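You operate a simulated robot arm through the tools that you are given. There is no shell and no other tool.

The job below is to be done with a simulated robot arm. You get a single attempt, and the scene is never put back.

JOB
Shrink the loose side of the sleeve on the bar with the blower.
Fine: half a turn of the holder faces it to the blower; the dial stays at LOW; end with the blower off and parked and the holder turned back.

Only the result counts: the job must be done as asked and must still hold three seconds after the hand-in. Knocking over, shifting, dropping, spilling or breaking anything else fails it.

ROBOT AND FRAMES
A 7-joint arm with a two-finger parallel gripper, fixed in place. Base frame: the origin is on the floor under the middle of its stand, x ahead of it, y to its left, z up; the work surface is at about z = 86. Units: cm, degrees, N and s.
With the tool pointing down near the work surface it reaches from about 30 to 70 cm from the base axis. Its first joint turns from -66.0 to 66.0 degrees. Payload 1.57 kg.
Tool frame: the origin (TCP) lies between the finger pads and is the grasp point; the fingertips stand 3 cm ahead of it; z points along the fingers, y is the line along which they close. Largest opening 11 cm; finger width 2.4, thickness 1.2; the body of the gripper, 4.8 by 11.2 cm, starts 7.8 cm behind the TCP.
Orientation is told as [roll, pitch, yaw] about the base's x, y, z axes, in that order, counted from this pose: with the fingers straight down and closing along the base's y, the tool's x points along the base's -x, its y along +y and its z along -z.

CONTROLS
- The arm moves only by the tool send_rows. Its argument "series" is a list of rows, each a list of 7 numbers: the turn, a rotation vector about the tool's x, y, z in degrees, then the shift along the tool's x, y, z in cm, then the finger opening in cm, from 0 to 11. In form: [[rx, ry, rz, dx, dy, dz, claw], ...]. A call has 1 to 20 rows; each row shifts and turns the commanded pose from where the row before left it, along the tool's axes as they then stand. A row lasts 0.2 s, in which the tool goes at most 5 cm and 8.6 degrees; a call with a longer step from one row to the next is refused whole, and so is a gripper value outside its range. Where a pose cannot be reached the arm comes as near as it can. A force on the tool above 60 N (or 10 N above the force at the start of the call, whichever is more), or a blocked arm, ends the call early, and 0.2 s more pass. The fingers move at their own pace (about 10.8 cm/s each) and stop on an object; they squeeze with about 43 N. The grip force told is the motor's: it shows also when the fingers shut on nothing. Time passes only in rows, and 0.2 s behind the last, so rows that do not move let the fingers close. It gives the time, the measured TCP pose, the force on the tool (base axes), the opening and the grip force at its end, in the units of the frame above (readings bear some noise), with the torque about the TCP (base axes, N m) and any sound that the robot's microphone picked up.
- Cameras (640 x 400 px; columns grow to the right, rows downward): "scene" is fixed at [18.81, -40.99, 142.85]; the picture's right is [0.67, -0.74, 0.00], its down [-0.31, -0.28, -0.91] and it looks along [0.67, 0.61, -0.42] (base axes); focal length 313 px, centre (320, 200). "wrist" rides on the gripper at [7, 1.6, -14.1] in the tool frame; the picture's right is [-0.23, 0.97, 0.00], its down [-0.86, -0.20, -0.48] and it looks along [-0.47, -0.11, 0.88] (tool axes); focal length 222 px, centre (320, 200). There is no depth. A picture from a camera that has moved, and an enlarged one, comes with that camera's place and axes in the base frame and with its lens. The place of the scene camera against the robot may be out by one fixed shift of up to 2.5 cm in any direction.
- snapshot(camera): a new picture of that camera. It takes no simulated time.
- inspect(camera, box): a new picture of the part [left, top, right, bottom] of that camera's present view, enlarged. It takes no simulated time.
- job_done(): hands the job in; it is judged then, once.

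Places have to be worked out from the pictures, the camera data and where the tool is seen. Open the gripper and draw the arm clear of the work before you hand the job in, unless the task says otherwise.

The tools are called after ">>>" as name(argument=value, ...) on one line, values as JSON. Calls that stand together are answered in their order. send_rows: Moves the arm, as the interface text tells. Its arguments: {"type":"object","properties":{"series":{"type":"array","items":{"type":"array","items":{"type":"number"}}}},"required":["series"]} The other tools are called the same way: snapshot (camera) takes a picture; inspect (camera, box) takes an enlarged picture of a part of a camera's view; job_done () hands the job in.

At the start:

```text
clock: 0.0
eef_pos: [40.17, 9.72, 125.26]
ee_rot: [-0.1, 0.0, -0.1]
ft_force: [-0.6, -0.8, 0.6]
ft_torque: [0.0, 0.0, 0.0]
width: 11.0
gripper_force: 0.1
```

scene: 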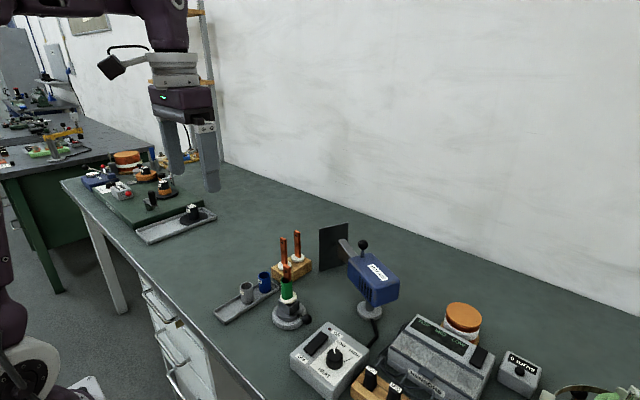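
wrist: 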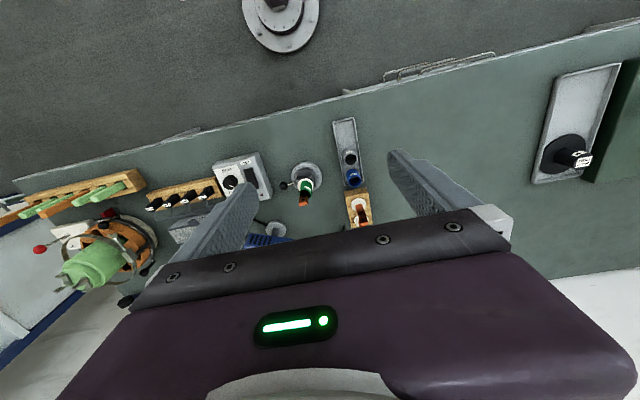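

I start by looking closer at the work area: the holder with the sleeve, the blower on its stand, and the control box.

>>> inspect(camera="scene", box=[210, 220, 410, 345])

>>> inspect(camera="scene", box=[280, 275, 480, 400])

>>> inspect(camera="wrist", box=[140, 110, 400, 270])

```text
3.20 times, centred on (310, 282) of scene
camera zoom: at [18.81, -40.99, 142.85], right [0.67, -0.74, 0.0], down [-0.31, -0.28, -0.91], along [0.67, 0.61, -0.42], focal length 1002 px, centre (352, -64)
```

zoom: 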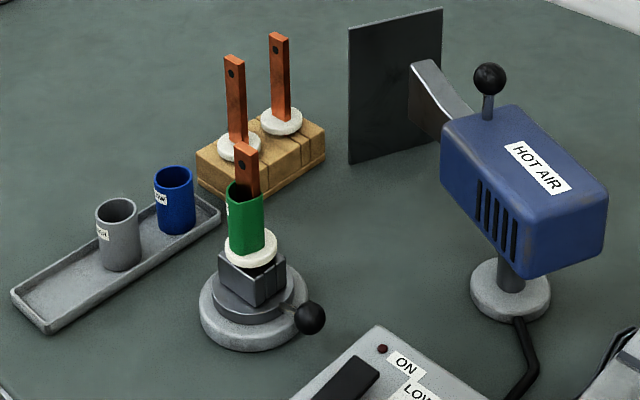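

```text
3.20 times, centred on (380, 338) of scene
camera zoom: at [18.81, -40.99, 142.85], right [0.67, -0.74, 0.0], down [-0.31, -0.28, -0.91], along [0.67, 0.61, -0.42], focal length 1002 px, centre (128, -240)
```

zoom: 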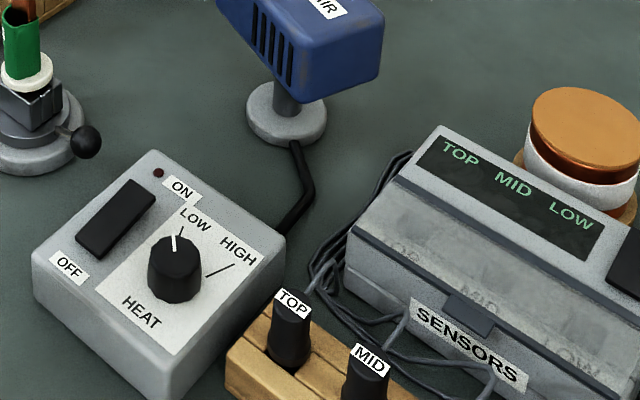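

```text
2.46 times, centred on (270, 190) of wrist
camera zoom: at [33.31, 11.38, 139.44], right [0.23, 0.97, 0.0], down [0.86, -0.2, 0.48], along [0.47, -0.11, -0.88], focal length 547 px, centre (443, 225)
```

zoom: 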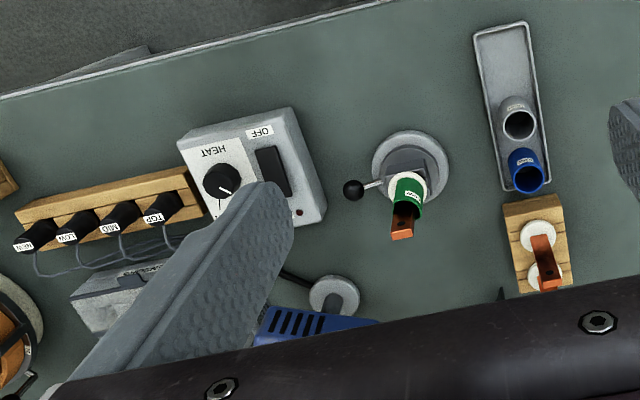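

The wrist view puts the holder near (53.5, 3) and the blower's stand near (68, -10), with its nozzle aimed at the dark plate. I move the wrist camera over the area to measure better, staying high.

>>> send_rows(series=[[0, 0, 0, -2.5, -2.5, 0.5, 11], [0, 0, 0, -2.5, -2.5, 0.5, 11], [0, 0, 0, -2.5, -2.5, 0.5, 11], [0, 0, 0, -2.5, -2.5, 0.5, 11], [0, 0, 0, -2.5, -2.5, 0.5, 11], [0, 0, 0, -2.5, -2.5, 0.5, 11], [0, 0, 0, 0, 0, 0, 11]])

>>> snapshot(camera="wrist")

>>> snapshot(camera="scene")

```text
clock: 1.6
eef_pos: [55.21, -5.24, 122.62]
ee_rot: [0.0, 0.0, 0.1]
ft_force: [1.1, 0.9, 0.0]
ft_torque: [0.01, -0.01, 0.04]
width: 11.02
gripper_force: 0.0
```

```text
taken
camera wrist: at [48.31, -3.58, 136.76], right [0.23, 0.97, 0.0], down [0.86, -0.2, 0.48], along [0.47, -0.11, -0.88], focal length 222 px, centre (320, 200)
```

wrist: 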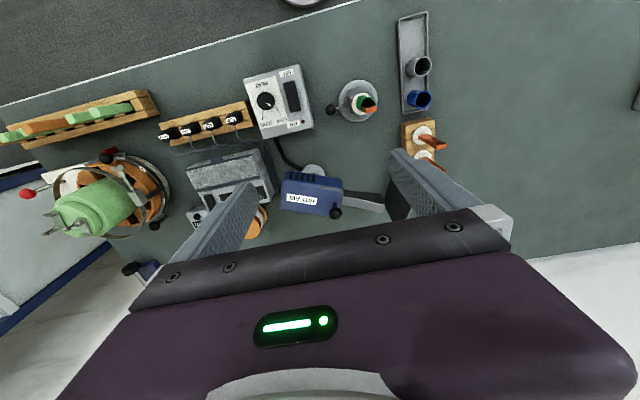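

```text
taken
```

scene: 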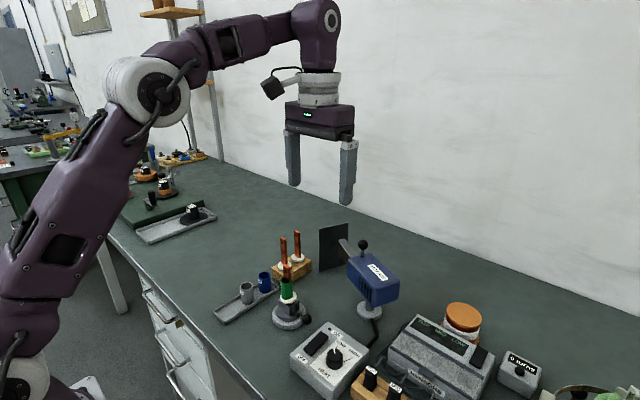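

>>> inspect(camera="wrist", box=[230, 55, 430, 180])

>>> inspect(camera="wrist", box=[250, 120, 410, 220])

```text
3.20 times, centred on (330, 118) of wrist
camera zoom: at [48.31, -3.58, 136.76], right [0.23, 0.97, 0.0], down [0.86, -0.2, 0.48], along [0.47, -0.11, -0.88], focal length 711 px, centre (288, 464)
```

zoom: 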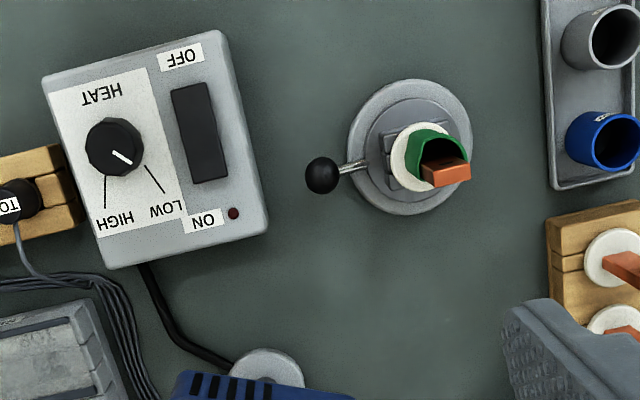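

```text
4.00 times, centred on (330, 170) of wrist
camera zoom: at [48.31, -3.58, 136.76], right [0.23, 0.97, 0.0], down [0.86, -0.2, 0.48], along [0.47, -0.11, -0.88], focal length 888 px, centre (280, 320)
```

zoom: 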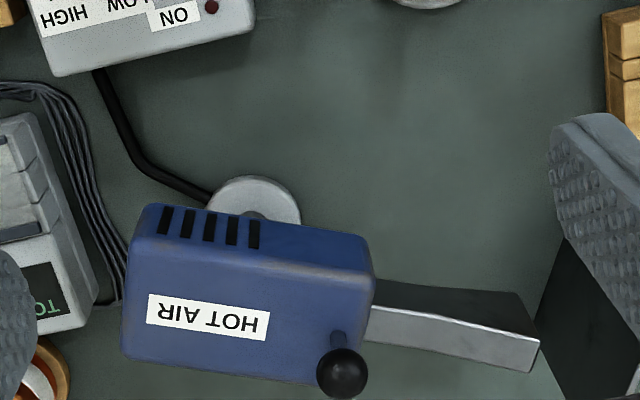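

The dial points to LOW and the rocker's lamp is dark. The holder's handle knob lies at about (54, -2.8, 89.5), pointing to -y from the axis at (54, 3). I now turn the tool to yaw +90 while lowering a little, which also tests the wrist range for swinging the handle.

>>> send_rows(series=[[0, 0, -8.2, 0, 0, 0.5, 11], [0, 0, -8.2, 0, 0, 0.5, 11], [0, 0, -8.2, 0, 0, 0.5, 11], [0, 0, -8.2, 0, 0, 0.5, 11], [0, 0, -8.2, 0, 0, 0.5, 11], [0, 0, -8.2, 0, 0, 0.5, 11], [0, 0, -8.2, 0, 0, 0.5, 11], [0, 0, -8.2, 0, 0, 0.5, 11], [0, 0, -8.2, 0, 0, 0.5, 11], [0, 0, -8.2, 0, 0, 0.5, 11], [0, 0, -8.0, 0, 0, 0.5, 11], [0, 0, 0, 0, 0, 0, 11]])

>>> snapshot(camera="wrist")

>>> snapshot(camera="scene")

```text
clock: 4.2
eef_pos: [55.14, -5.4, 116.86]
ee_rot: [0.0, 0.0, 90.3]
ft_force: [0.2, 0.4, -0.2]
ft_torque: [0.04, 0.01, -0.02]
width: 11.02
gripper_force: 0.0
```

```text
taken
camera wrist: at [53.69, -12.29, 130.97], right [-0.97, 0.22, 0.0], down [0.2, 0.86, 0.48], along [0.11, 0.47, -0.88], focal length 222 px, centre (320, 200)
```

wrist: 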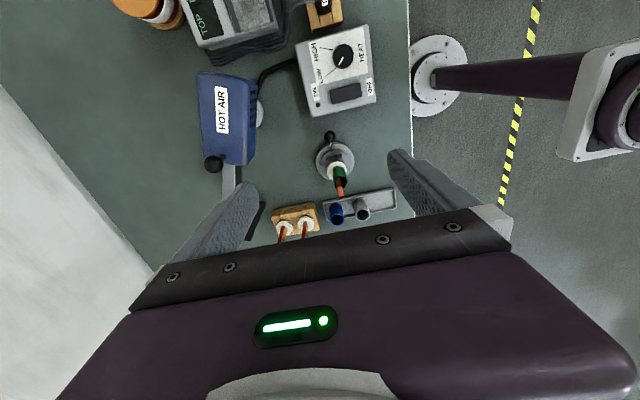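

```text
taken
```

scene: 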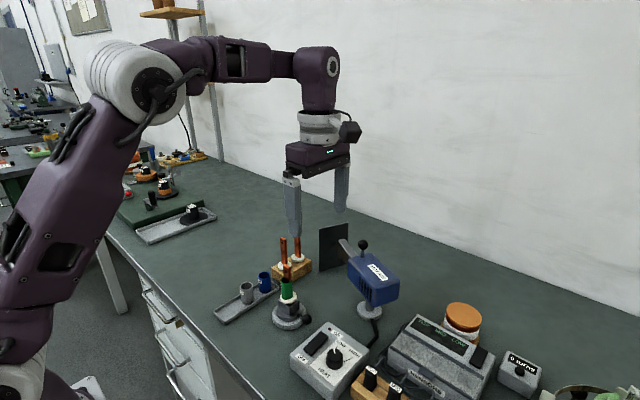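

Yaw +90 is reached. I zoom in on the holder, the rocker box and the blower from here.

>>> inspect(camera="wrist", box=[290, 110, 400, 179])

>>> inspect(camera="wrist", box=[280, 10, 400, 130])

>>> inspect(camera="wrist", box=[180, 60, 300, 180])

```text
5.80 times, centred on (345, 144) of wrist
camera zoom: at [53.69, -12.29, 130.97], right [-0.97, 0.22, 0.0], down [0.2, 0.86, 0.48], along [0.11, 0.47, -0.88], focal length 1288 px, centre (175, 522)
```

zoom: 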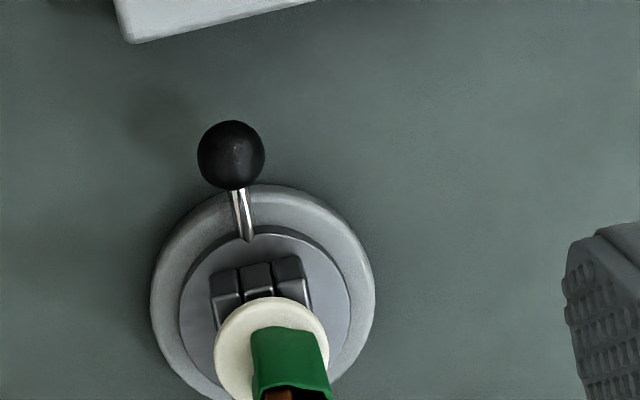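

```text
3.33 times, centred on (340, 70) of wrist
camera zoom: at [53.69, -12.29, 130.97], right [-0.97, 0.22, 0.0], down [0.2, 0.86, 0.48], along [0.11, 0.47, -0.88], focal length 740 px, centre (253, 633)
```

zoom: 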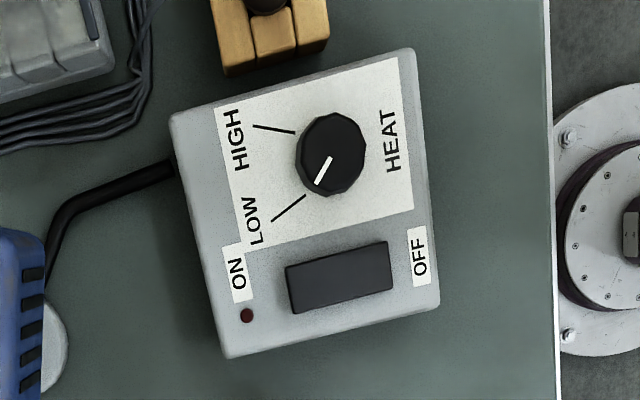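

```text
3.33 times, centred on (240, 120) of wrist
camera zoom: at [53.69, -12.29, 130.97], right [-0.97, 0.22, 0.0], down [0.2, 0.86, 0.48], along [0.11, 0.47, -0.88], focal length 740 px, centre (587, 467)
```

zoom: 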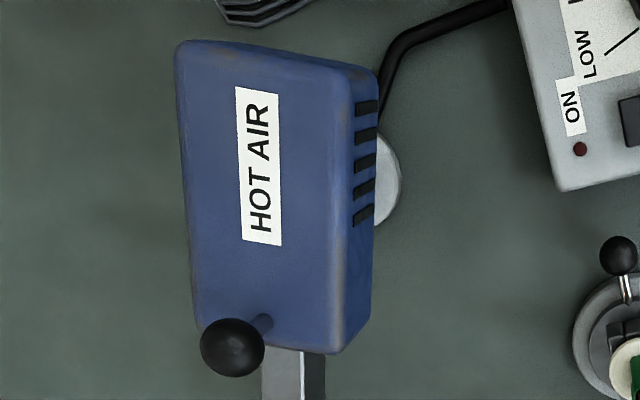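

Combining both wrist views, the knob sits at about (54.1, -2.8, 89.4) with radius 1.1, and the holder axis at (54.05, 3.0). Before going down I test in free air how a row with both turn and shift is composed.

>>> send_rows(series=[[0, 0, 8, 0, 2, 0, 11], [0, 0, 8, 0, 2, 0, 11], [0, 0, 8, 0, 2, 0, 11], [0, 0, 0, 0, 0, 0, 11], [0, 0, 0, 0, 0, 0, 11]])

```text
clock: 5.4
eef_pos: [49.48, -4.37, 116.88]
ee_rot: [0.0, 0.0, 66.0]
ft_force: [0.4, 0.6, 0.1]
ft_torque: [-0.04, -0.01, -0.01]
width: 10.97
gripper_force: 0.0
```

The result lies nearest to "shift in the frame before the turn", but noise leaves doubt. I go over the knob at height and rehearse the whole half circle in the air, which also checks reach.

>>> send_rows(series=[[0, 0, -8, 0, 0, 0, 11], [0, 0, -8, 0, 0, 0, 11], [0, 0, -8, 0, 0, 0, 11], [0, 0, 0, -0.81, -2.31, 0, 11], [0, 0, 0, -0.8, -2.31, 0, 11], [0, 0, 0, 0, 0, 0, 11], [0, 0, 0, 0, 0, 0, 11]])

>>> send_rows(series=[[0, 0, 6, -0.032, 0.602, 0, 4], [0, 0, 6, -0.032, 0.602, 0, 4], [0, 0, 6, -0.032, 0.602, 0, 4], [0, 0, 6, -0.032, 0.602, 0, 4], [0, 0, 6, -0.032, 0.602, 0, 4], [0, 0, 6, -0.032, 0.602, 0, 4], [0, 0, 6, -0.032, 0.602, 0, 4], [0, 0, 6, -0.032, 0.602, 0, 4], [0, 0, 6, -0.032, 0.602, 0, 4], [0, 0, 6, -0.032, 0.602, 0, 4], [0, 0, 6, -0.032, 0.602, 0, 4], [0, 0, 6, -0.032, 0.602, 0, 4], [0, 0, 6, -0.032, 0.602, 0, 4], [0, 0, 6, -0.032, 0.602, 0, 4], [0, 0, 6, -0.032, 0.602, 0, 4], [0, 0, 0, 0, 0, 0, 4], [0, 0, 0, 0, 0, 0, 4]])

>>> send_rows(series=[[0, 0, 6, -0.032, 0.602, 0, 4], [0, 0, 6, -0.032, 0.602, 0, 4], [0, 0, 6, -0.032, 0.602, 0, 4], [0, 0, 6, -0.032, 0.602, 0, 4], [0, 0, 6, -0.032, 0.602, 0, 4], [0, 0, 6, -0.032, 0.602, 0, 4], [0, 0, 6, -0.032, 0.602, 0, 4], [0, 0, 6, -0.032, 0.602, 0, 4], [0, 0, 6, -0.032, 0.602, 0, 4], [0, 0, 6, -0.032, 0.602, 0, 4], [0, 0, 6, -0.032, 0.602, 0, 4], [0, 0, 6, -0.032, 0.602, 0, 4], [0, 0, 6, -0.032, 0.602, 0, 4], [0, 0, 6, -0.032, 0.602, 0, 4], [0, 0, 6, -0.032, 0.602, 0, 4], [0, 0, 0, 0, 0, 0, 4], [0, 0, 0, 0, 0, 0, 4]])

>>> snapshot(camera="wrist")

```text
clock: 7.0
eef_pos: [54.07, -2.86, 116.66]
ee_rot: [0.1, 0.0, 90.0]
ft_force: [-0.1, 0.7, -0.2]
ft_torque: [-0.01, 0.03, -0.01]
width: 11.01
gripper_force: 0.2
```

```text
clock: 10.6
eef_pos: [48.18, 2.74, 116.88]
ee_rot: [0.0, 0.0, 0.0]
ft_force: [0.3, -0.2, -0.4]
ft_torque: [0.02, 0.02, -0.01]
width: 4.03
gripper_force: 0.0
```

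```text
clock: 14.2
eef_pos: [53.84, 8.6, 116.96]
ee_rot: [0.0, 0.0, -89.9]
ft_force: [0.6, 0.8, -0.1]
ft_torque: [0.04, 0.0, 0.0]
width: 3.96
gripper_force: 0.1
```

```text
taken
camera wrist: at [55.54, 15.67, 130.92], right [0.97, -0.23, 0.0], down [-0.2, -0.86, 0.48], along [-0.11, -0.47, -0.88], focal length 222 px, centre (320, 200)
```

wrist: 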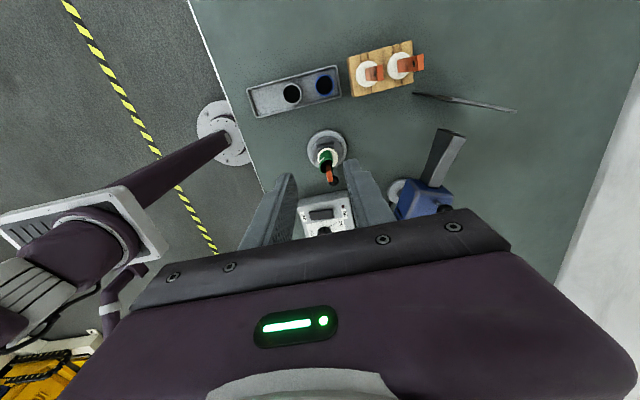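

The rehearsal came out right: shifts use the frame before the turn, and the whole half circle is reachable. I look at the sleeve from this side too.

>>> inspect(camera="wrist", box=[280, 120, 380, 190])

>>> inspect(camera="wrist", box=[380, 80, 530, 220])

>>> inspect(camera="wrist", box=[240, 30, 440, 155])

>>> inspect(camera="scene", box=[262, 255, 322, 335])

```text
5.71 times, centred on (330, 155) of wrist
camera zoom: at [55.54, 15.67, 130.92], right [0.97, -0.23, 0.0], down [-0.2, -0.86, 0.48], along [-0.11, -0.47, -0.88], focal length 1269 px, centre (263, 457)
```

zoom: 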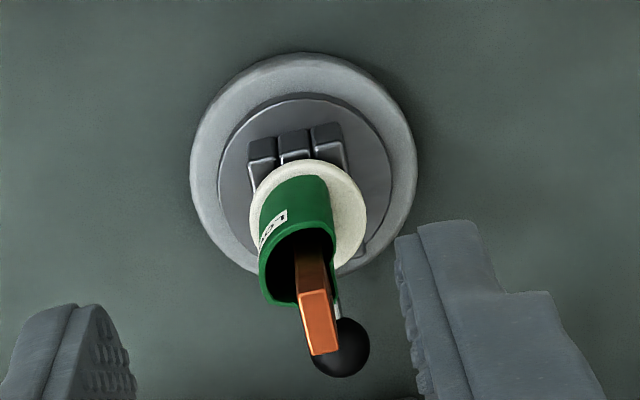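

```text
2.86 times, centred on (455, 150) of wrist
camera zoom: at [55.54, 15.67, 130.92], right [0.97, -0.23, 0.0], down [-0.2, -0.86, 0.48], along [-0.11, -0.47, -0.88], focal length 635 px, centre (-66, 343)
```

zoom: 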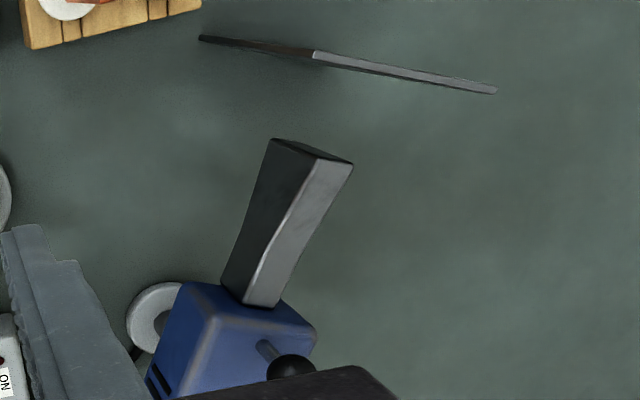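

```text
3.20 times, centred on (340, 92) of wrist
camera zoom: at [55.54, 15.67, 130.92], right [0.97, -0.23, 0.0], down [-0.2, -0.86, 0.48], along [-0.11, -0.47, -0.88], focal length 711 px, centre (256, 544)
```

zoom: 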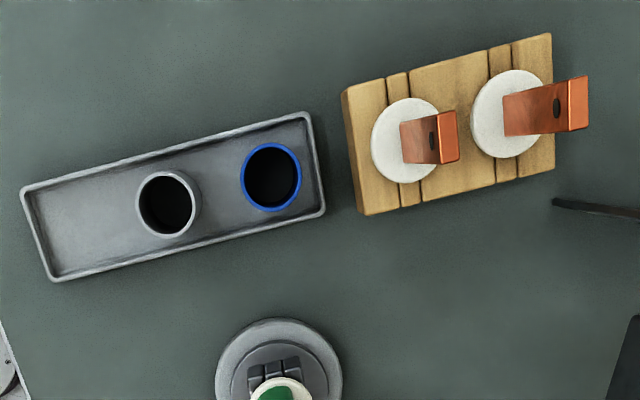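

```text
5.00 times, centred on (292, 295) of scene
camera zoom: at [18.81, -40.99, 142.85], right [0.67, -0.74, 0.0], down [-0.31, -0.28, -0.91], along [0.67, 0.61, -0.42], focal length 1566 px, centre (460, -275)
```

zoom: 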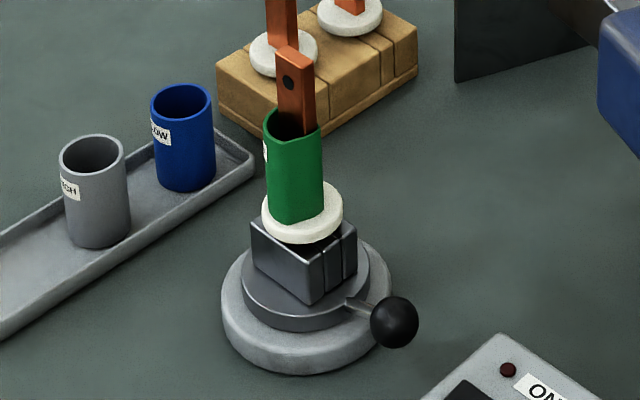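

The loose side (with the label) bulges away from the blower, as told. Refined geometry: axis (54.1, 3.2), knob (54.1, -2.8, 89.4). I swing back in the air to above the knob.

>>> send_rows(series=[[0, 0, -8.18, -0.058, -0.811, 0, 5], [0, 0, -8.18, -0.058, -0.811, 0, 5], [0, 0, -8.18, -0.058, -0.811, 0, 5], [0, 0, -8.18, -0.058, -0.811, 0, 5], [0, 0, -8.18, -0.058, -0.811, 0, 5], [0, 0, -8.18, -0.058, -0.811, 0, 5], [0, 0, -8.18, -0.058, -0.811, 0, 5], [0, 0, -8.18, -0.058, -0.811, 0, 5], [0, 0, -8.18, -0.058, -0.811, 0, 5], [0, 0, -8.18, -0.058, -0.811, 0, 5], [0, 0, -8.18, -0.058, -0.811, 0, 5]])

>>> send_rows(series=[[0, 0, -8.18, -0.058, -0.811, 0, 5], [0, 0, -8.18, -0.058, -0.811, 0, 5], [0, 0, -8.18, -0.058, -0.811, 0, 5], [0, 0, -8.18, -0.058, -0.811, 0, 5], [0, 0, -8.18, -0.058, -0.811, 0, 5], [0, 0, -8.18, -0.058, -0.811, 0, 5], [0, 0, -8.18, -0.058, -0.811, 0, 5], [0, 0, -8.18, -0.058, -0.811, 0, 5], [0, 0, -8.18, -0.058, -0.811, 0, 5], [0, 0, -8.18, -0.058, -0.811, 0, 5], [0, 0, -8.18, -0.058, -0.811, 0, 5], [0, 0, 0, 0, 0, 0, 5], [0, 0, 0, 0, 0, 0, 5]])

```text
clock: 16.6
eef_pos: [48.26, 2.81, 116.83]
ee_rot: [0.0, 0.0, 0.2]
ft_force: [1.2, -0.8, -0.5]
ft_torque: [0.01, 0.0, 0.0]
width: 4.98
gripper_force: 0.0
```

```text
clock: 19.4
eef_pos: [54.1, -2.76, 116.86]
ee_rot: [0.1, 0.0, 90.1]
ft_force: [-0.2, 0.0, 0.0]
ft_torque: [0.02, 0.01, 0.01]
width: 5.0
gripper_force: 0.0
```

I am right above the knob with the fingers straddling it in x. I descend partway and check with a picture.

>>> send_rows(series=[[0, 0, 0, 0, 0, 3, 5], [0, 0, 0, 0, 0, 3, 5], [0, 0, 0, 0, 0, 3, 5], [0, 0, 0, 0, 0, 3, 5], [0, 0, 0, 0, 0, 3, 5], [0, 0, 0, 0, 0, 3, 5], [0, 0, 0, 0, 0, 2, 5], [0, 0, 0, 0, 0, 0, 5]])

>>> snapshot(camera="wrist")

>>> inspect(camera="scene", box=[220, 180, 420, 345])

```text
clock: 21.2
eef_pos: [53.76, -2.85, 96.92]
ee_rot: [0.0, 0.0, 90.0]
ft_force: [0.4, 0.5, 0.1]
ft_torque: [-0.02, -0.02, 0.01]
width: 5.0
gripper_force: 0.1
```

```text
taken
camera wrist: at [52.2, -9.84, 110.94], right [-0.97, 0.23, 0.0], down [0.2, 0.86, 0.48], along [0.11, 0.47, -0.88], focal length 222 px, centre (320, 200)
```

wrist: 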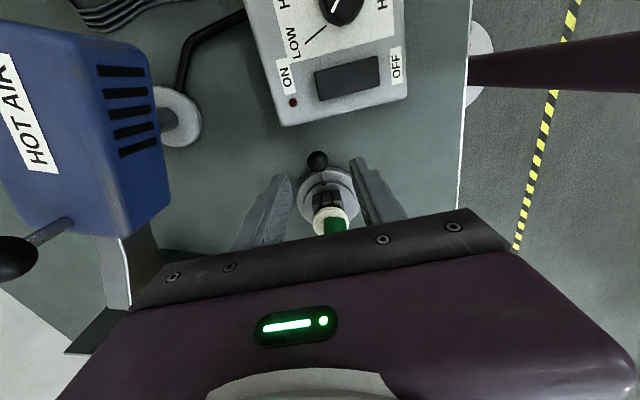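

```text
2.42 times, centred on (320, 262) of scene
camera zoom: at [18.81, -40.99, 142.85], right [0.67, -0.74, 0.0], down [-0.31, -0.28, -0.91], along [0.67, 0.61, -0.42], focal length 759 px, centre (320, 48)
```

zoom: 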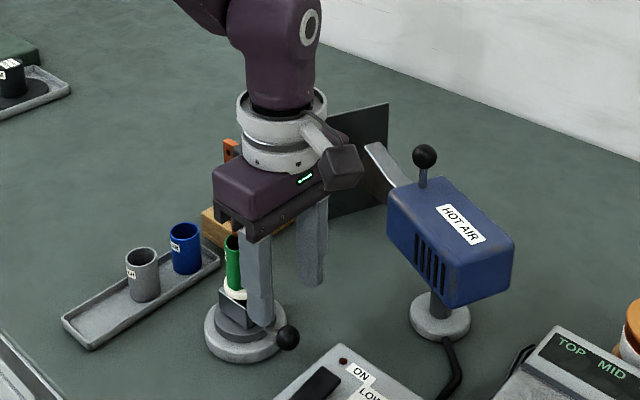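

The knob shows at (54.07, -2.76), between the fingers. I correct 0.3 cm in x and descend to about z = 90.7.

>>> send_rows(series=[[0, 0, 0, 0, -0.3, 1, 5], [0, 0, 0, 0, 0, 2, 5], [0, 0, 0, 0, 0, 2, 5], [0, 0, 0, 0, 0, 1.2, 5], [0, 0, 0, 0, 0, 0, 5], [0, 0, 0, 0, 0, 0, 5]])

>>> snapshot(camera="wrist")

>>> inspect(camera="scene", box=[240, 200, 370, 345])

```text
clock: 22.6
eef_pos: [54.03, -2.66, 90.56]
ee_rot: [-0.1, 0.0, 90.1]
ft_force: [0.3, -0.2, -1.0]
ft_torque: [0.02, -0.03, -0.03]
width: 5.01
gripper_force: 0.1
```

```text
taken
camera wrist: at [52.54, -9.55, 104.73], right [-0.97, 0.23, 0.0], down [0.2, 0.86, 0.48], along [0.11, 0.47, -0.88], focal length 222 px, centre (320, 200)
```

wrist: 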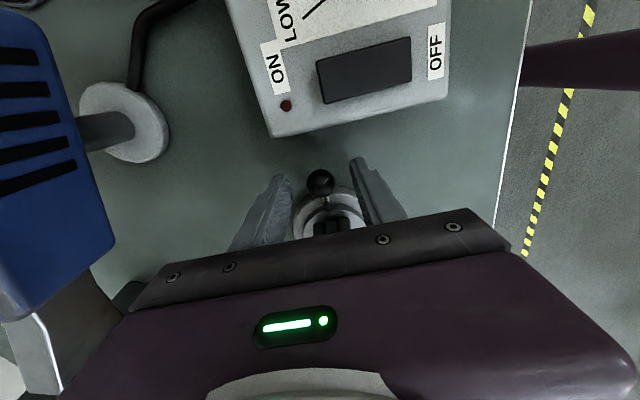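

```text
2.76 times, centred on (305, 272) of scene
camera zoom: at [18.81, -40.99, 142.85], right [0.67, -0.74, 0.0], down [-0.31, -0.28, -0.91], along [0.67, 0.61, -0.42], focal length 864 px, centre (361, 0)
```

zoom: 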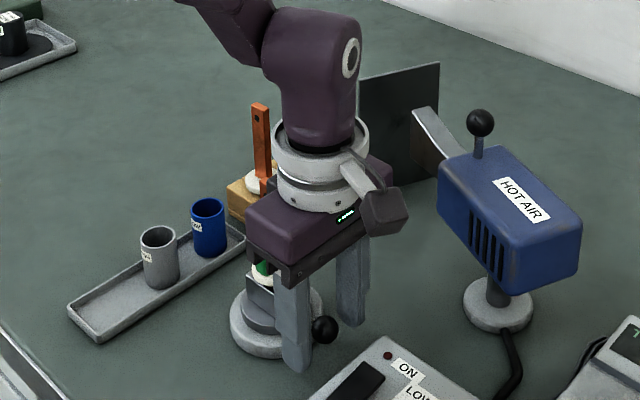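

The knob is between the fingers. I nudge 0.2 cm outwards and bring the fingers to a loose cage of 2.7 cm around it.

>>> send_rows(series=[[0, 0, 0, 0.2, 0, 0, 4], [0, 0, 0, 0, 0, 0, 3], [0, 0, 0, 0, 0, 0, 2.7], [0, 0, 0, 0, 0, 0, 2.7], [0, 0, 0, 0, 0, 0, 2.7]])

>>> snapshot(camera="wrist")

```text
clock: 23.8
eef_pos: [54.26, -2.91, 90.63]
ee_rot: [0.0, 0.0, 90.0]
ft_force: [-0.1, 0.2, -0.3]
ft_torque: [0.03, -0.01, 0.01]
width: 2.69
gripper_force: 0.1
```

```text
taken
camera wrist: at [52.66, -9.8, 104.72], right [-0.97, 0.23, 0.0], down [0.2, 0.86, 0.48], along [0.11, 0.47, -0.88], focal length 222 px, centre (320, 200)
```

wrist: 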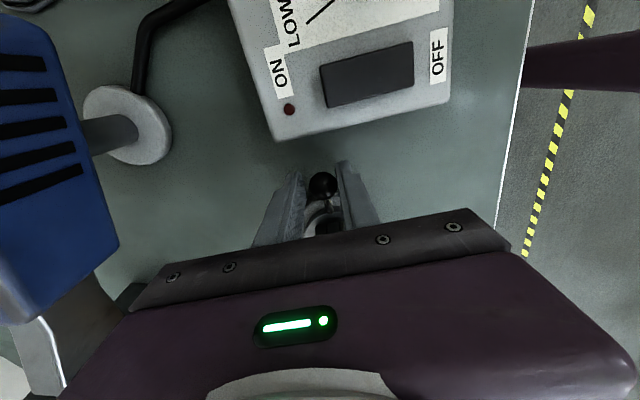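

The knob is caged with no force. I start turning clockwise (by the robot's side) a few small steps and watch the force.

>>> send_rows(series=[[0, 0, 5, -0.023, 0.523, 0, 2.7], [0, 0, 5, -0.023, 0.523, 0, 2.7], [0, 0, 5, -0.023, 0.523, 0, 2.7], [0, 0, 5, -0.023, 0.523, 0, 2.7], [0, 0, 0, 0, 0, 0, 2.7]])

>>> snapshot(camera="wrist")

>>> inspect(camera="scene", box=[240, 200, 370, 345])

```text
clock: 25.0
eef_pos: [52.12, -2.53, 90.72]
ee_rot: [0.0, 0.0, 69.9]
ft_force: [0.6, 0.5, 0.0]
ft_torque: [-0.01, 0.02, 0.01]
width: 2.71
gripper_force: 0.2
```

```text
taken
camera wrist: at [48.34, -8.55, 104.73], right [-0.84, 0.55, 0.0], down [0.48, 0.73, 0.48], along [0.26, 0.4, -0.88], focal length 222 px, centre (320, 200)
```

wrist: 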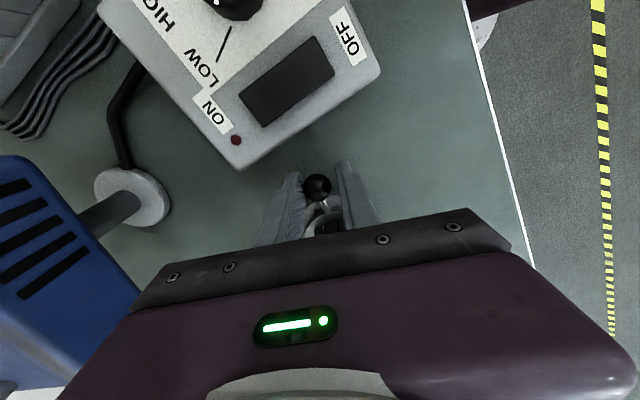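

```text
2.76 times, centred on (305, 272) of scene
camera zoom: at [18.81, -40.99, 142.85], right [0.67, -0.74, 0.0], down [-0.31, -0.28, -0.91], along [0.67, 0.61, -0.42], focal length 864 px, centre (361, 0)
```

zoom: 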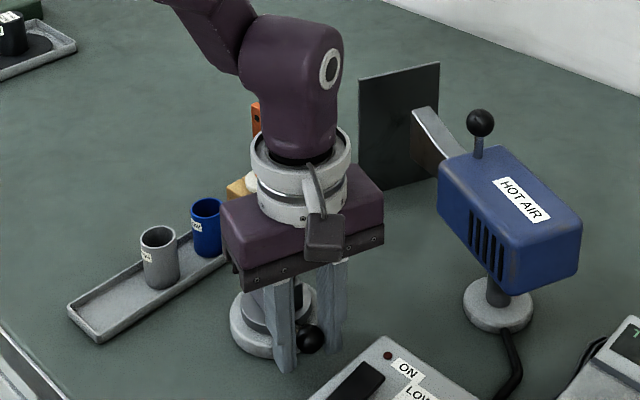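

The handle follows with hardly any force. I continue along the arc.

>>> send_rows(series=[[0, 0, 5, -0.023, 0.523, 0, 2.7], [0, 0, 5, -0.023, 0.523, 0, 2.7], [0, 0, 5, -0.023, 0.523, 0, 2.7], [0, 0, 5, -0.023, 0.523, 0, 2.7], [0, 0, 5, -0.023, 0.523, 0, 2.7], [0, 0, 5, -0.023, 0.523, 0, 2.7], [0, 0, 5, -0.023, 0.523, 0, 2.7], [0, 0, 5, -0.023, 0.523, 0, 2.7], [0, 0, 5, -0.023, 0.523, 0, 2.7], [0, 0, 5, -0.023, 0.523, 0, 2.7], [0, 0, 5, -0.023, 0.523, 0, 2.7], [0, 0, 5, -0.023, 0.523, 0, 2.7], [0, 0, 5, -0.023, 0.523, 0, 2.7], [0, 0, 5, -0.023, 0.523, 0, 2.7], [0, 0, 0, 0, 0, 0, 2.7]])

>>> snapshot(camera="wrist")

>>> inspect(camera="scene", box=[200, 200, 370, 345])

```text
clock: 28.2
eef_pos: [48.26, 2.89, 90.65]
ee_rot: [0.0, 0.0, -0.1]
ft_force: [0.2, -0.9, -0.3]
ft_torque: [-0.01, -0.02, 0.02]
width: 2.72
gripper_force: 0.2
```

```text
taken
camera wrist: at [41.36, 4.52, 104.76], right [0.23, 0.97, 0.0], down [0.85, -0.2, 0.48], along [0.47, -0.11, -0.88], focal length 222 px, centre (320, 200)
```

wrist: 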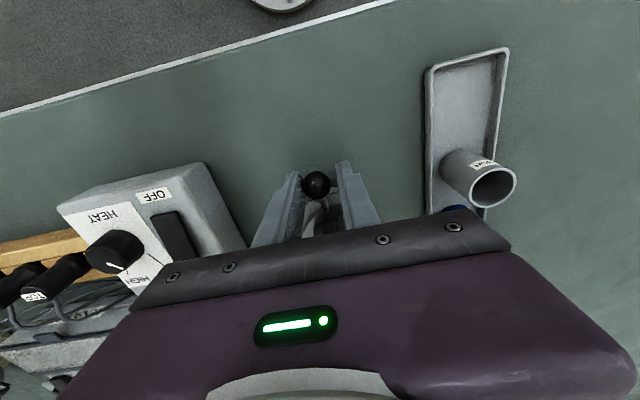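

```text
2.76 times, centred on (285, 272) of scene
camera zoom: at [18.81, -40.99, 142.85], right [0.67, -0.74, 0.0], down [-0.31, -0.28, -0.91], along [0.67, 0.61, -0.42], focal length 864 px, centre (417, 0)
```

zoom: 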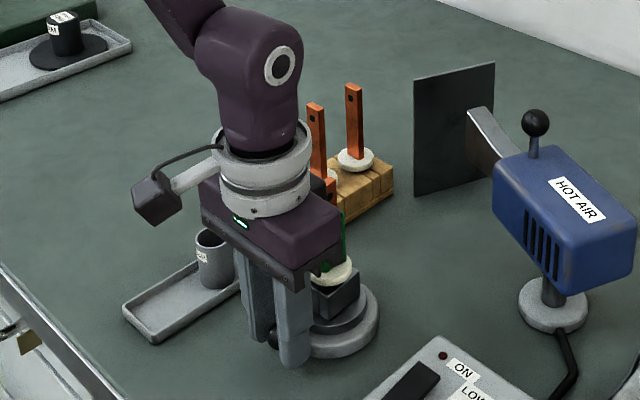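

Half of the turn is done without resistance. I continue the other 90 degrees to the far side.

>>> send_rows(series=[[0, 0, 5, -0.023, 0.523, 0, 2.7], [0, 0, 5, -0.023, 0.523, 0, 2.7], [0, 0, 5, -0.023, 0.523, 0, 2.7], [0, 0, 5, -0.023, 0.523, 0, 2.7], [0, 0, 5, -0.023, 0.523, 0, 2.7], [0, 0, 5, -0.023, 0.523, 0, 2.7], [0, 0, 5, -0.023, 0.523, 0, 2.7], [0, 0, 5, -0.023, 0.523, 0, 2.7], [0, 0, 5, -0.023, 0.523, 0, 2.7], [0, 0, 5, -0.023, 0.523, 0, 2.7], [0, 0, 5, -0.023, 0.523, 0, 2.7], [0, 0, 5, -0.023, 0.523, 0, 2.7], [0, 0, 5, -0.023, 0.523, 0, 2.7], [0, 0, 5, -0.023, 0.523, 0, 2.7], [0, 0, 0, 0, 0, 0, 2.7]])

>>> snapshot(camera="wrist")

>>> inspect(camera="scene", box=[200, 200, 370, 345])

```text
clock: 31.4
eef_pos: [52.01, 8.53, 90.77]
ee_rot: [0.0, 0.0, -70.1]
ft_force: [-0.6, -0.6, -0.1]
ft_torque: [-0.02, 0.01, 0.02]
width: 2.7
gripper_force: 0.2
```

```text
taken
camera wrist: at [51.31, 15.81, 104.81], right [0.99, 0.12, 0.0], down [0.1, -0.87, 0.48], along [0.06, -0.48, -0.88], focal length 222 px, centre (320, 200)
```

wrist: 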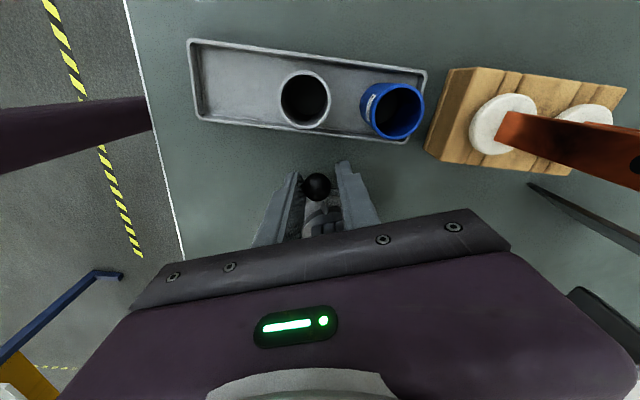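

```text
2.76 times, centred on (285, 272) of scene
camera zoom: at [18.81, -40.99, 142.85], right [0.67, -0.74, 0.0], down [-0.31, -0.28, -0.91], along [0.67, 0.61, -0.42], focal length 864 px, centre (417, 0)
```

zoom: 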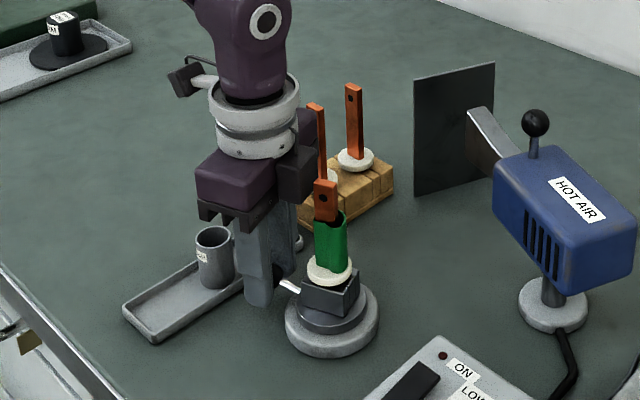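

Only 20 degrees remain, and the bars and cups are clear. I finish the half turn.

>>> send_rows(series=[[0, 0, 5, -0.023, 0.523, 0, 2.7], [0, 0, 5, -0.023, 0.523, 0, 2.7], [0, 0, 5, -0.023, 0.523, 0, 2.7], [0, 0, 5, -0.023, 0.523, 0, 2.7], [0, 0, 0, 0, 0, 0, 2.7], [0, 0, 0, 0, 0, 0, 2.7]])

>>> snapshot(camera="wrist")

>>> inspect(camera="scene", box=[200, 200, 370, 345])

```text
clock: 32.8
eef_pos: [54.24, 8.99, 90.69]
ee_rot: [-0.1, 0.1, -89.9]
ft_force: [-0.2, 0.7, -0.6]
ft_torque: [0.0, 0.01, 0.03]
width: 2.72
gripper_force: 0.1
```

```text
taken
camera wrist: at [55.91, 16.0, 104.77], right [0.97, -0.23, 0.0], down [-0.2, -0.85, 0.48], along [-0.11, -0.47, -0.88], focal length 222 px, centre (320, 200)
```

wrist: 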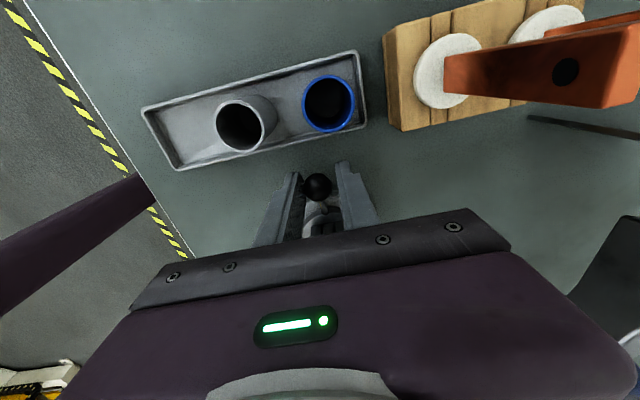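

```text
2.76 times, centred on (285, 272) of scene
camera zoom: at [18.81, -40.99, 142.85], right [0.67, -0.74, 0.0], down [-0.31, -0.28, -0.91], along [0.67, 0.61, -0.42], focal length 864 px, centre (417, 0)
```

zoom: 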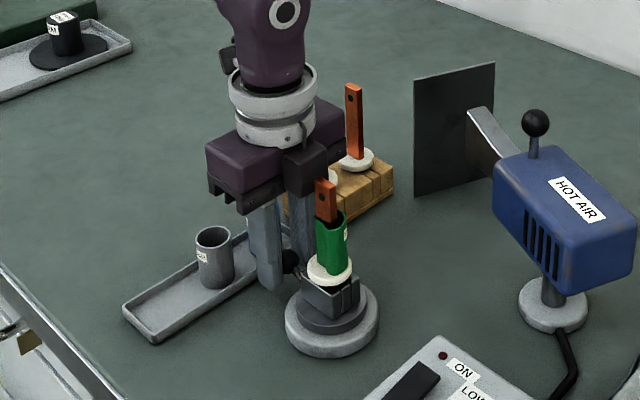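

The handle now points to +y, with about one degree of error, and the label of the loose side faces the blower's side. I open the fingers and go straight up.

>>> send_rows(series=[[0, 0, 0, 0, 0, 0, 4.5], [0, 0, 0, 0, 0, 0, 4.5], [0, 0, 0, 0, 0, -2, 4.5], [0, 0, 0, 0, 0, -3, 4.5], [0, 0, 0, 0, 0, -4, 4.5], [0, 0, 0, 0, 0, -4, 4.5], [0, 0, 0, 0, 0, -4, 4.5], [0, 0, 0, 0, 0, -4, 4.5], [0, 0, 0, 0, 0, -4, 4.5], [0, 0, 0, 0, 0, 0, 4.5]])

>>> inspect(camera="wrist", box=[280, 120, 380, 190])

>>> snapshot(camera="wrist")

>>> inspect(camera="scene", box=[210, 220, 410, 345])

```text
clock: 35.0
eef_pos: [54.39, 8.7, 115.55]
ee_rot: [-0.1, -0.1, -89.9]
ft_force: [0.4, 0.0, 0.7]
ft_torque: [-0.03, 0.0, 0.0]
width: 4.54
gripper_force: 0.0
```

```text
5.71 times, centred on (330, 155) of wrist
camera zoom: at [55.98, 15.7, 129.65], right [0.97, -0.23, 0.0], down [-0.2, -0.85, 0.48], along [-0.11, -0.47, -0.88], focal length 1269 px, centre (263, 457)
```

zoom: 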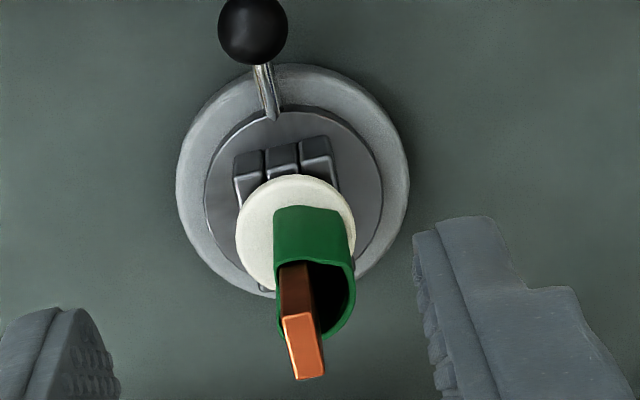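

```text
taken
camera wrist: at [55.98, 15.7, 129.65], right [0.97, -0.23, 0.0], down [-0.2, -0.85, 0.48], along [-0.11, -0.47, -0.88], focal length 222 px, centre (320, 200)
```

wrist: 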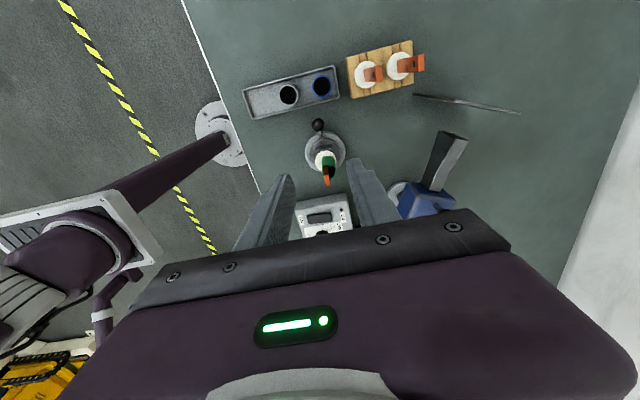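

```text
3.20 times, centred on (310, 282) of scene
camera zoom: at [18.81, -40.99, 142.85], right [0.67, -0.74, 0.0], down [-0.31, -0.28, -0.91], along [0.67, 0.61, -0.42], focal length 1002 px, centre (352, -64)
```

zoom: 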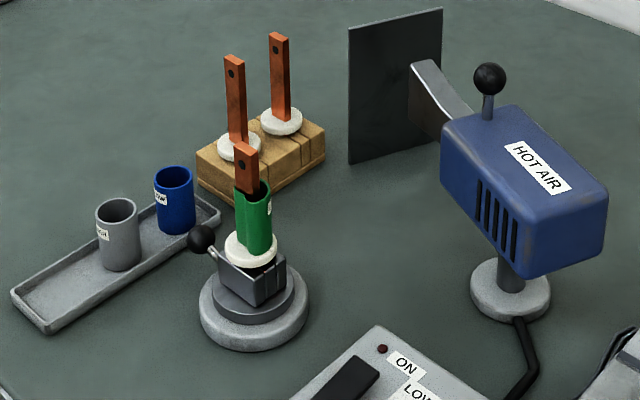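

The half turn is done and the base has not moved. Next the blower: its knob triangulates to (69.6, -5.7, 103.0), the stand axis to (67.6, -10.0); it must swing about +69 degrees to face the holder. I move over and turn the tool to yaw 65 so that the fingers close along the knob's path.

>>> send_rows(series=[[0, 0, 0, -3.7, 1.9, 0, 4.5], [0, 0, 0, -3.7, 1.9, 0, 4.5], [0, 0, 0, -3.7, 1.9, 0, 4.5], [0, 0, 0, -3.6, 1.9, 0, 4.5], [0, 0, -8.2, 0, 0, 0, 4.5], [0, 0, -8.2, 0, 0, 0, 4.5], [0, 0, -8.2, 0, 0, 0, 4.5], [0, 0, -8.2, 0, 0, 0, 4.5], [0, 0, -8.2, 0, 0, 0, 4.5], [0, 0, -8.2, 0, 0, 0, 4.5], [0, 0, -8.2, 0, 0, 0, 4.5], [0, 0, -8.2, 0, 0, 0, 4.5], [0, 0, -8.2, 0, 0, 0, 4.5], [0, 0, -8.2, 0, 0, 0, 4.5], [0, 0, -8.2, 0, 0, 0, 4.5], [0, 0, 0, 0, 0, 0, 4.5]])

>>> send_rows(series=[[0, 0, -8.2, 0, 0, 0, 4.5], [0, 0, -8.2, 0, 0, 0, 4.5], [0, 0, -8.2, 0, 0, 0, 4.5], [0, 0, -8.2, 0, 0, 0, 4.5], [0, 0, -8.2, 0, 0, 0, 4.5], [0, 0, -8.2, 0, 0, 0, 4.5], [0, 0, -8.2, 0, 0, 0, 4.5], [0, 0, -7.4, 0, 0, 0, 4.5], [0, 0, 0, 0, 0, 0, 4.5], [0, 0, 0, 0, 0, 0, 4.5]])

>>> snapshot(camera="wrist")

>>> snapshot(camera="scene")

```text
clock: 38.4
eef_pos: [61.66, -5.71, 115.7]
ee_rot: [0.0, 0.0, 0.3]
ft_force: [-0.2, 0.5, 0.4]
ft_torque: [0.02, 0.0, 0.0]
width: 4.49
gripper_force: 0.0
```

```text
clock: 40.6
eef_pos: [61.88, -5.63, 115.58]
ee_rot: [0.0, 0.1, 65.1]
ft_force: [0.2, 0.2, -0.3]
ft_torque: [0.0, 0.0, 0.02]
width: 4.5
gripper_force: 0.0
```

```text
taken
camera wrist: at [57.48, -11.35, 129.73], right [-0.79, 0.62, 0.0], down [0.54, 0.69, 0.48], along [0.3, 0.38, -0.88], focal length 222 px, centre (320, 200)
```

wrist: 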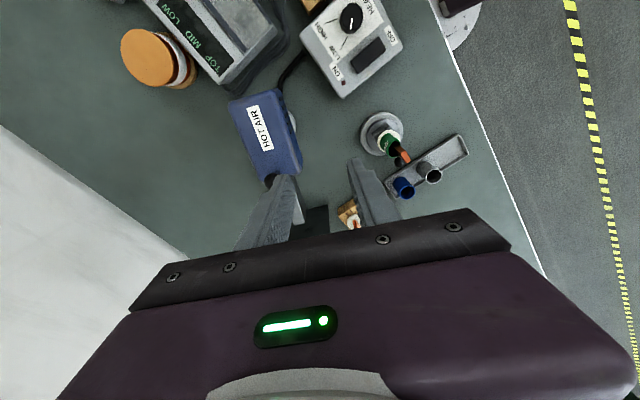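

```text
taken
```

scene: 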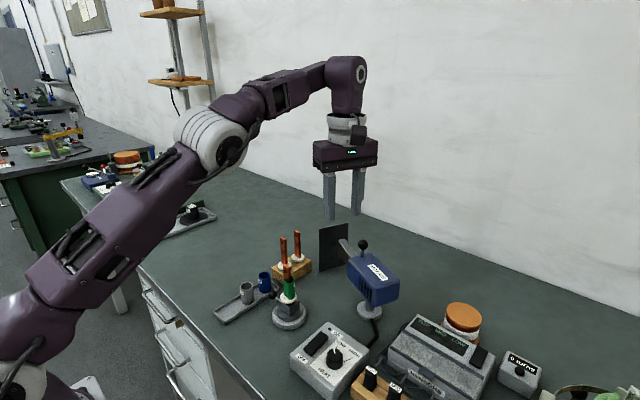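

Now I move over the knob (delta about +7.7 in x) at the same height to see whether the arm reaches there.

>>> send_rows(series=[[0, 0, 0, -1.09, -2.34, 0, 4.5], [0, 0, 0, -1.09, -2.34, 0, 4.5], [0, 0, 0, -1.09, -2.34, 0, 4.5], [0, 0, 0, 0, 0, 0, 4.5], [0, 0, 0, 0, 0, 0, 4.5]])

>>> snapshot(camera="wrist")

>>> inspect(camera="scene", box=[280, 120, 440, 320])

```text
clock: 41.8
eef_pos: [62.54, -5.95, 115.66]
ee_rot: [0.0, -0.1, 64.9]
ft_force: [-0.1, -0.3, 0.2]
ft_torque: [-0.02, 0.0, -0.03]
width: 4.5
gripper_force: 0.1
out of reach, approached as far as the arm can: row 1, 2, 3
```

```text
taken
camera wrist: at [58.32, -11.42, 129.76], right [-0.79, 0.62, 0.0], down [0.54, 0.69, 0.48], along [0.3, 0.38, -0.88], focal length 222 px, centre (320, 200)
```

wrist: 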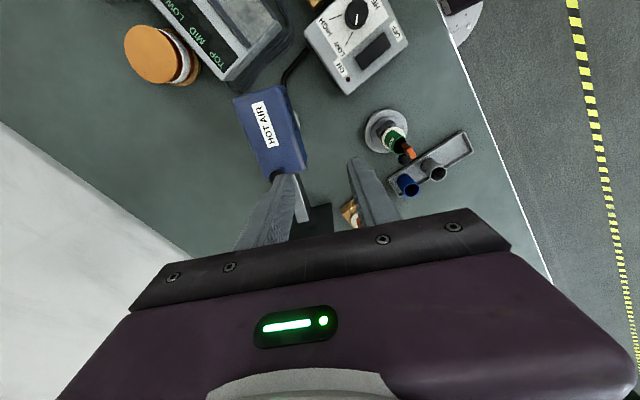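

```text
2.00 times, centred on (360, 220) of scene
camera zoom: at [18.81, -40.99, 142.85], right [0.67, -0.74, 0.0], down [-0.31, -0.28, -0.91], along [0.67, 0.61, -0.42], focal length 626 px, centre (240, 160)
```

zoom: 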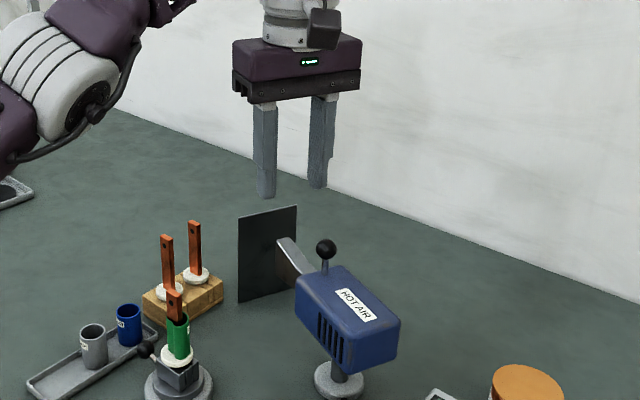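

Straight down, the reach ends near x = 62.5 at this height. A tilt of about 15 degrees outwards will bring the knob within reach, with the fingers closing along x (yaw 90), as the knob's path is nearly along -x. I turn to yaw 90 and check where the commanded pose stands.

>>> send_rows(series=[[0, 0, -8.3, 0, 0, 0, 4.5], [0, 0, -8.3, 0, 0, 0, 4.5], [0, 0, -8.3, 0, 0, 0, 4.5], [0, 0, 0, 0, 2, 0, 4.5], [0, 0, 0, 0, 0, 0, 4.5], [0, 0, 0, 0, 0, 0, 4.5]])

```text
clock: 43.2
eef_pos: [60.41, -5.73, 115.55]
ee_rot: [0.0, 0.0, 89.9]
ft_force: [-0.4, -0.1, -0.4]
ft_torque: [0.0, -0.01, -0.02]
width: 4.47
gripper_force: 0.1
```

The command had been clamped, so I know where I stand. Now I tilt 15 degrees outwards and go to x = 66 at the same height.

>>> send_rows(series=[[7.5, 0, 0, 0, 0, 0, 4.5], [7.5, 0, 0, 0, 0, 0, 4.5], [0, 0, 0, 0, 0, 0, 4.5]])

>>> send_rows(series=[[0, 0, 0, 0, -2.9, 0.78, 4.5], [0, 0, 0, 0, -2.9, 0.78, 4.5], [0, 0, 0, 0, 0, 0, 4.5], [0, 0, 0, 0, 0, 0, 4.5]])

>>> snapshot(camera="wrist")

```text
clock: 44.0
eef_pos: [60.48, -5.79, 115.52]
ee_rot: [-15.1, 0.1, 89.9]
ft_force: [0.3, -0.5, -1.1]
ft_torque: [0.01, -0.01, -0.01]
width: 4.47
gripper_force: 0.1
```

```text
clock: 45.0
eef_pos: [66.6, -5.62, 115.63]
ee_rot: [-15.0, 0.0, 89.9]
ft_force: [-0.1, 0.0, -0.5]
ft_torque: [0.01, -0.01, -0.01]
width: 4.51
gripper_force: 0.1
```

```text
taken
camera wrist: at [61.49, -12.57, 128.81], right [-0.94, 0.23, -0.25], down [0.07, 0.85, 0.51], along [0.33, 0.47, -0.82], focal length 222 px, centre (320, 200)
```

wrist: 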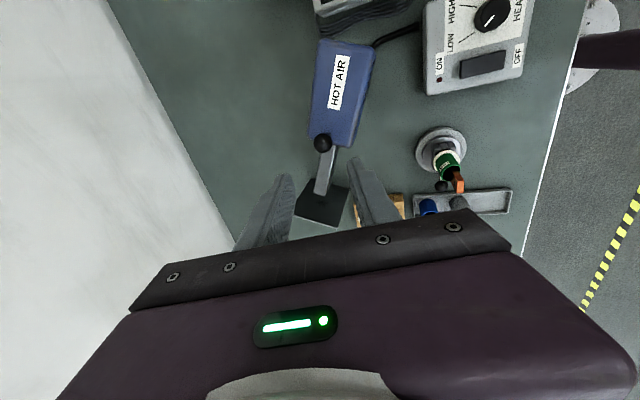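

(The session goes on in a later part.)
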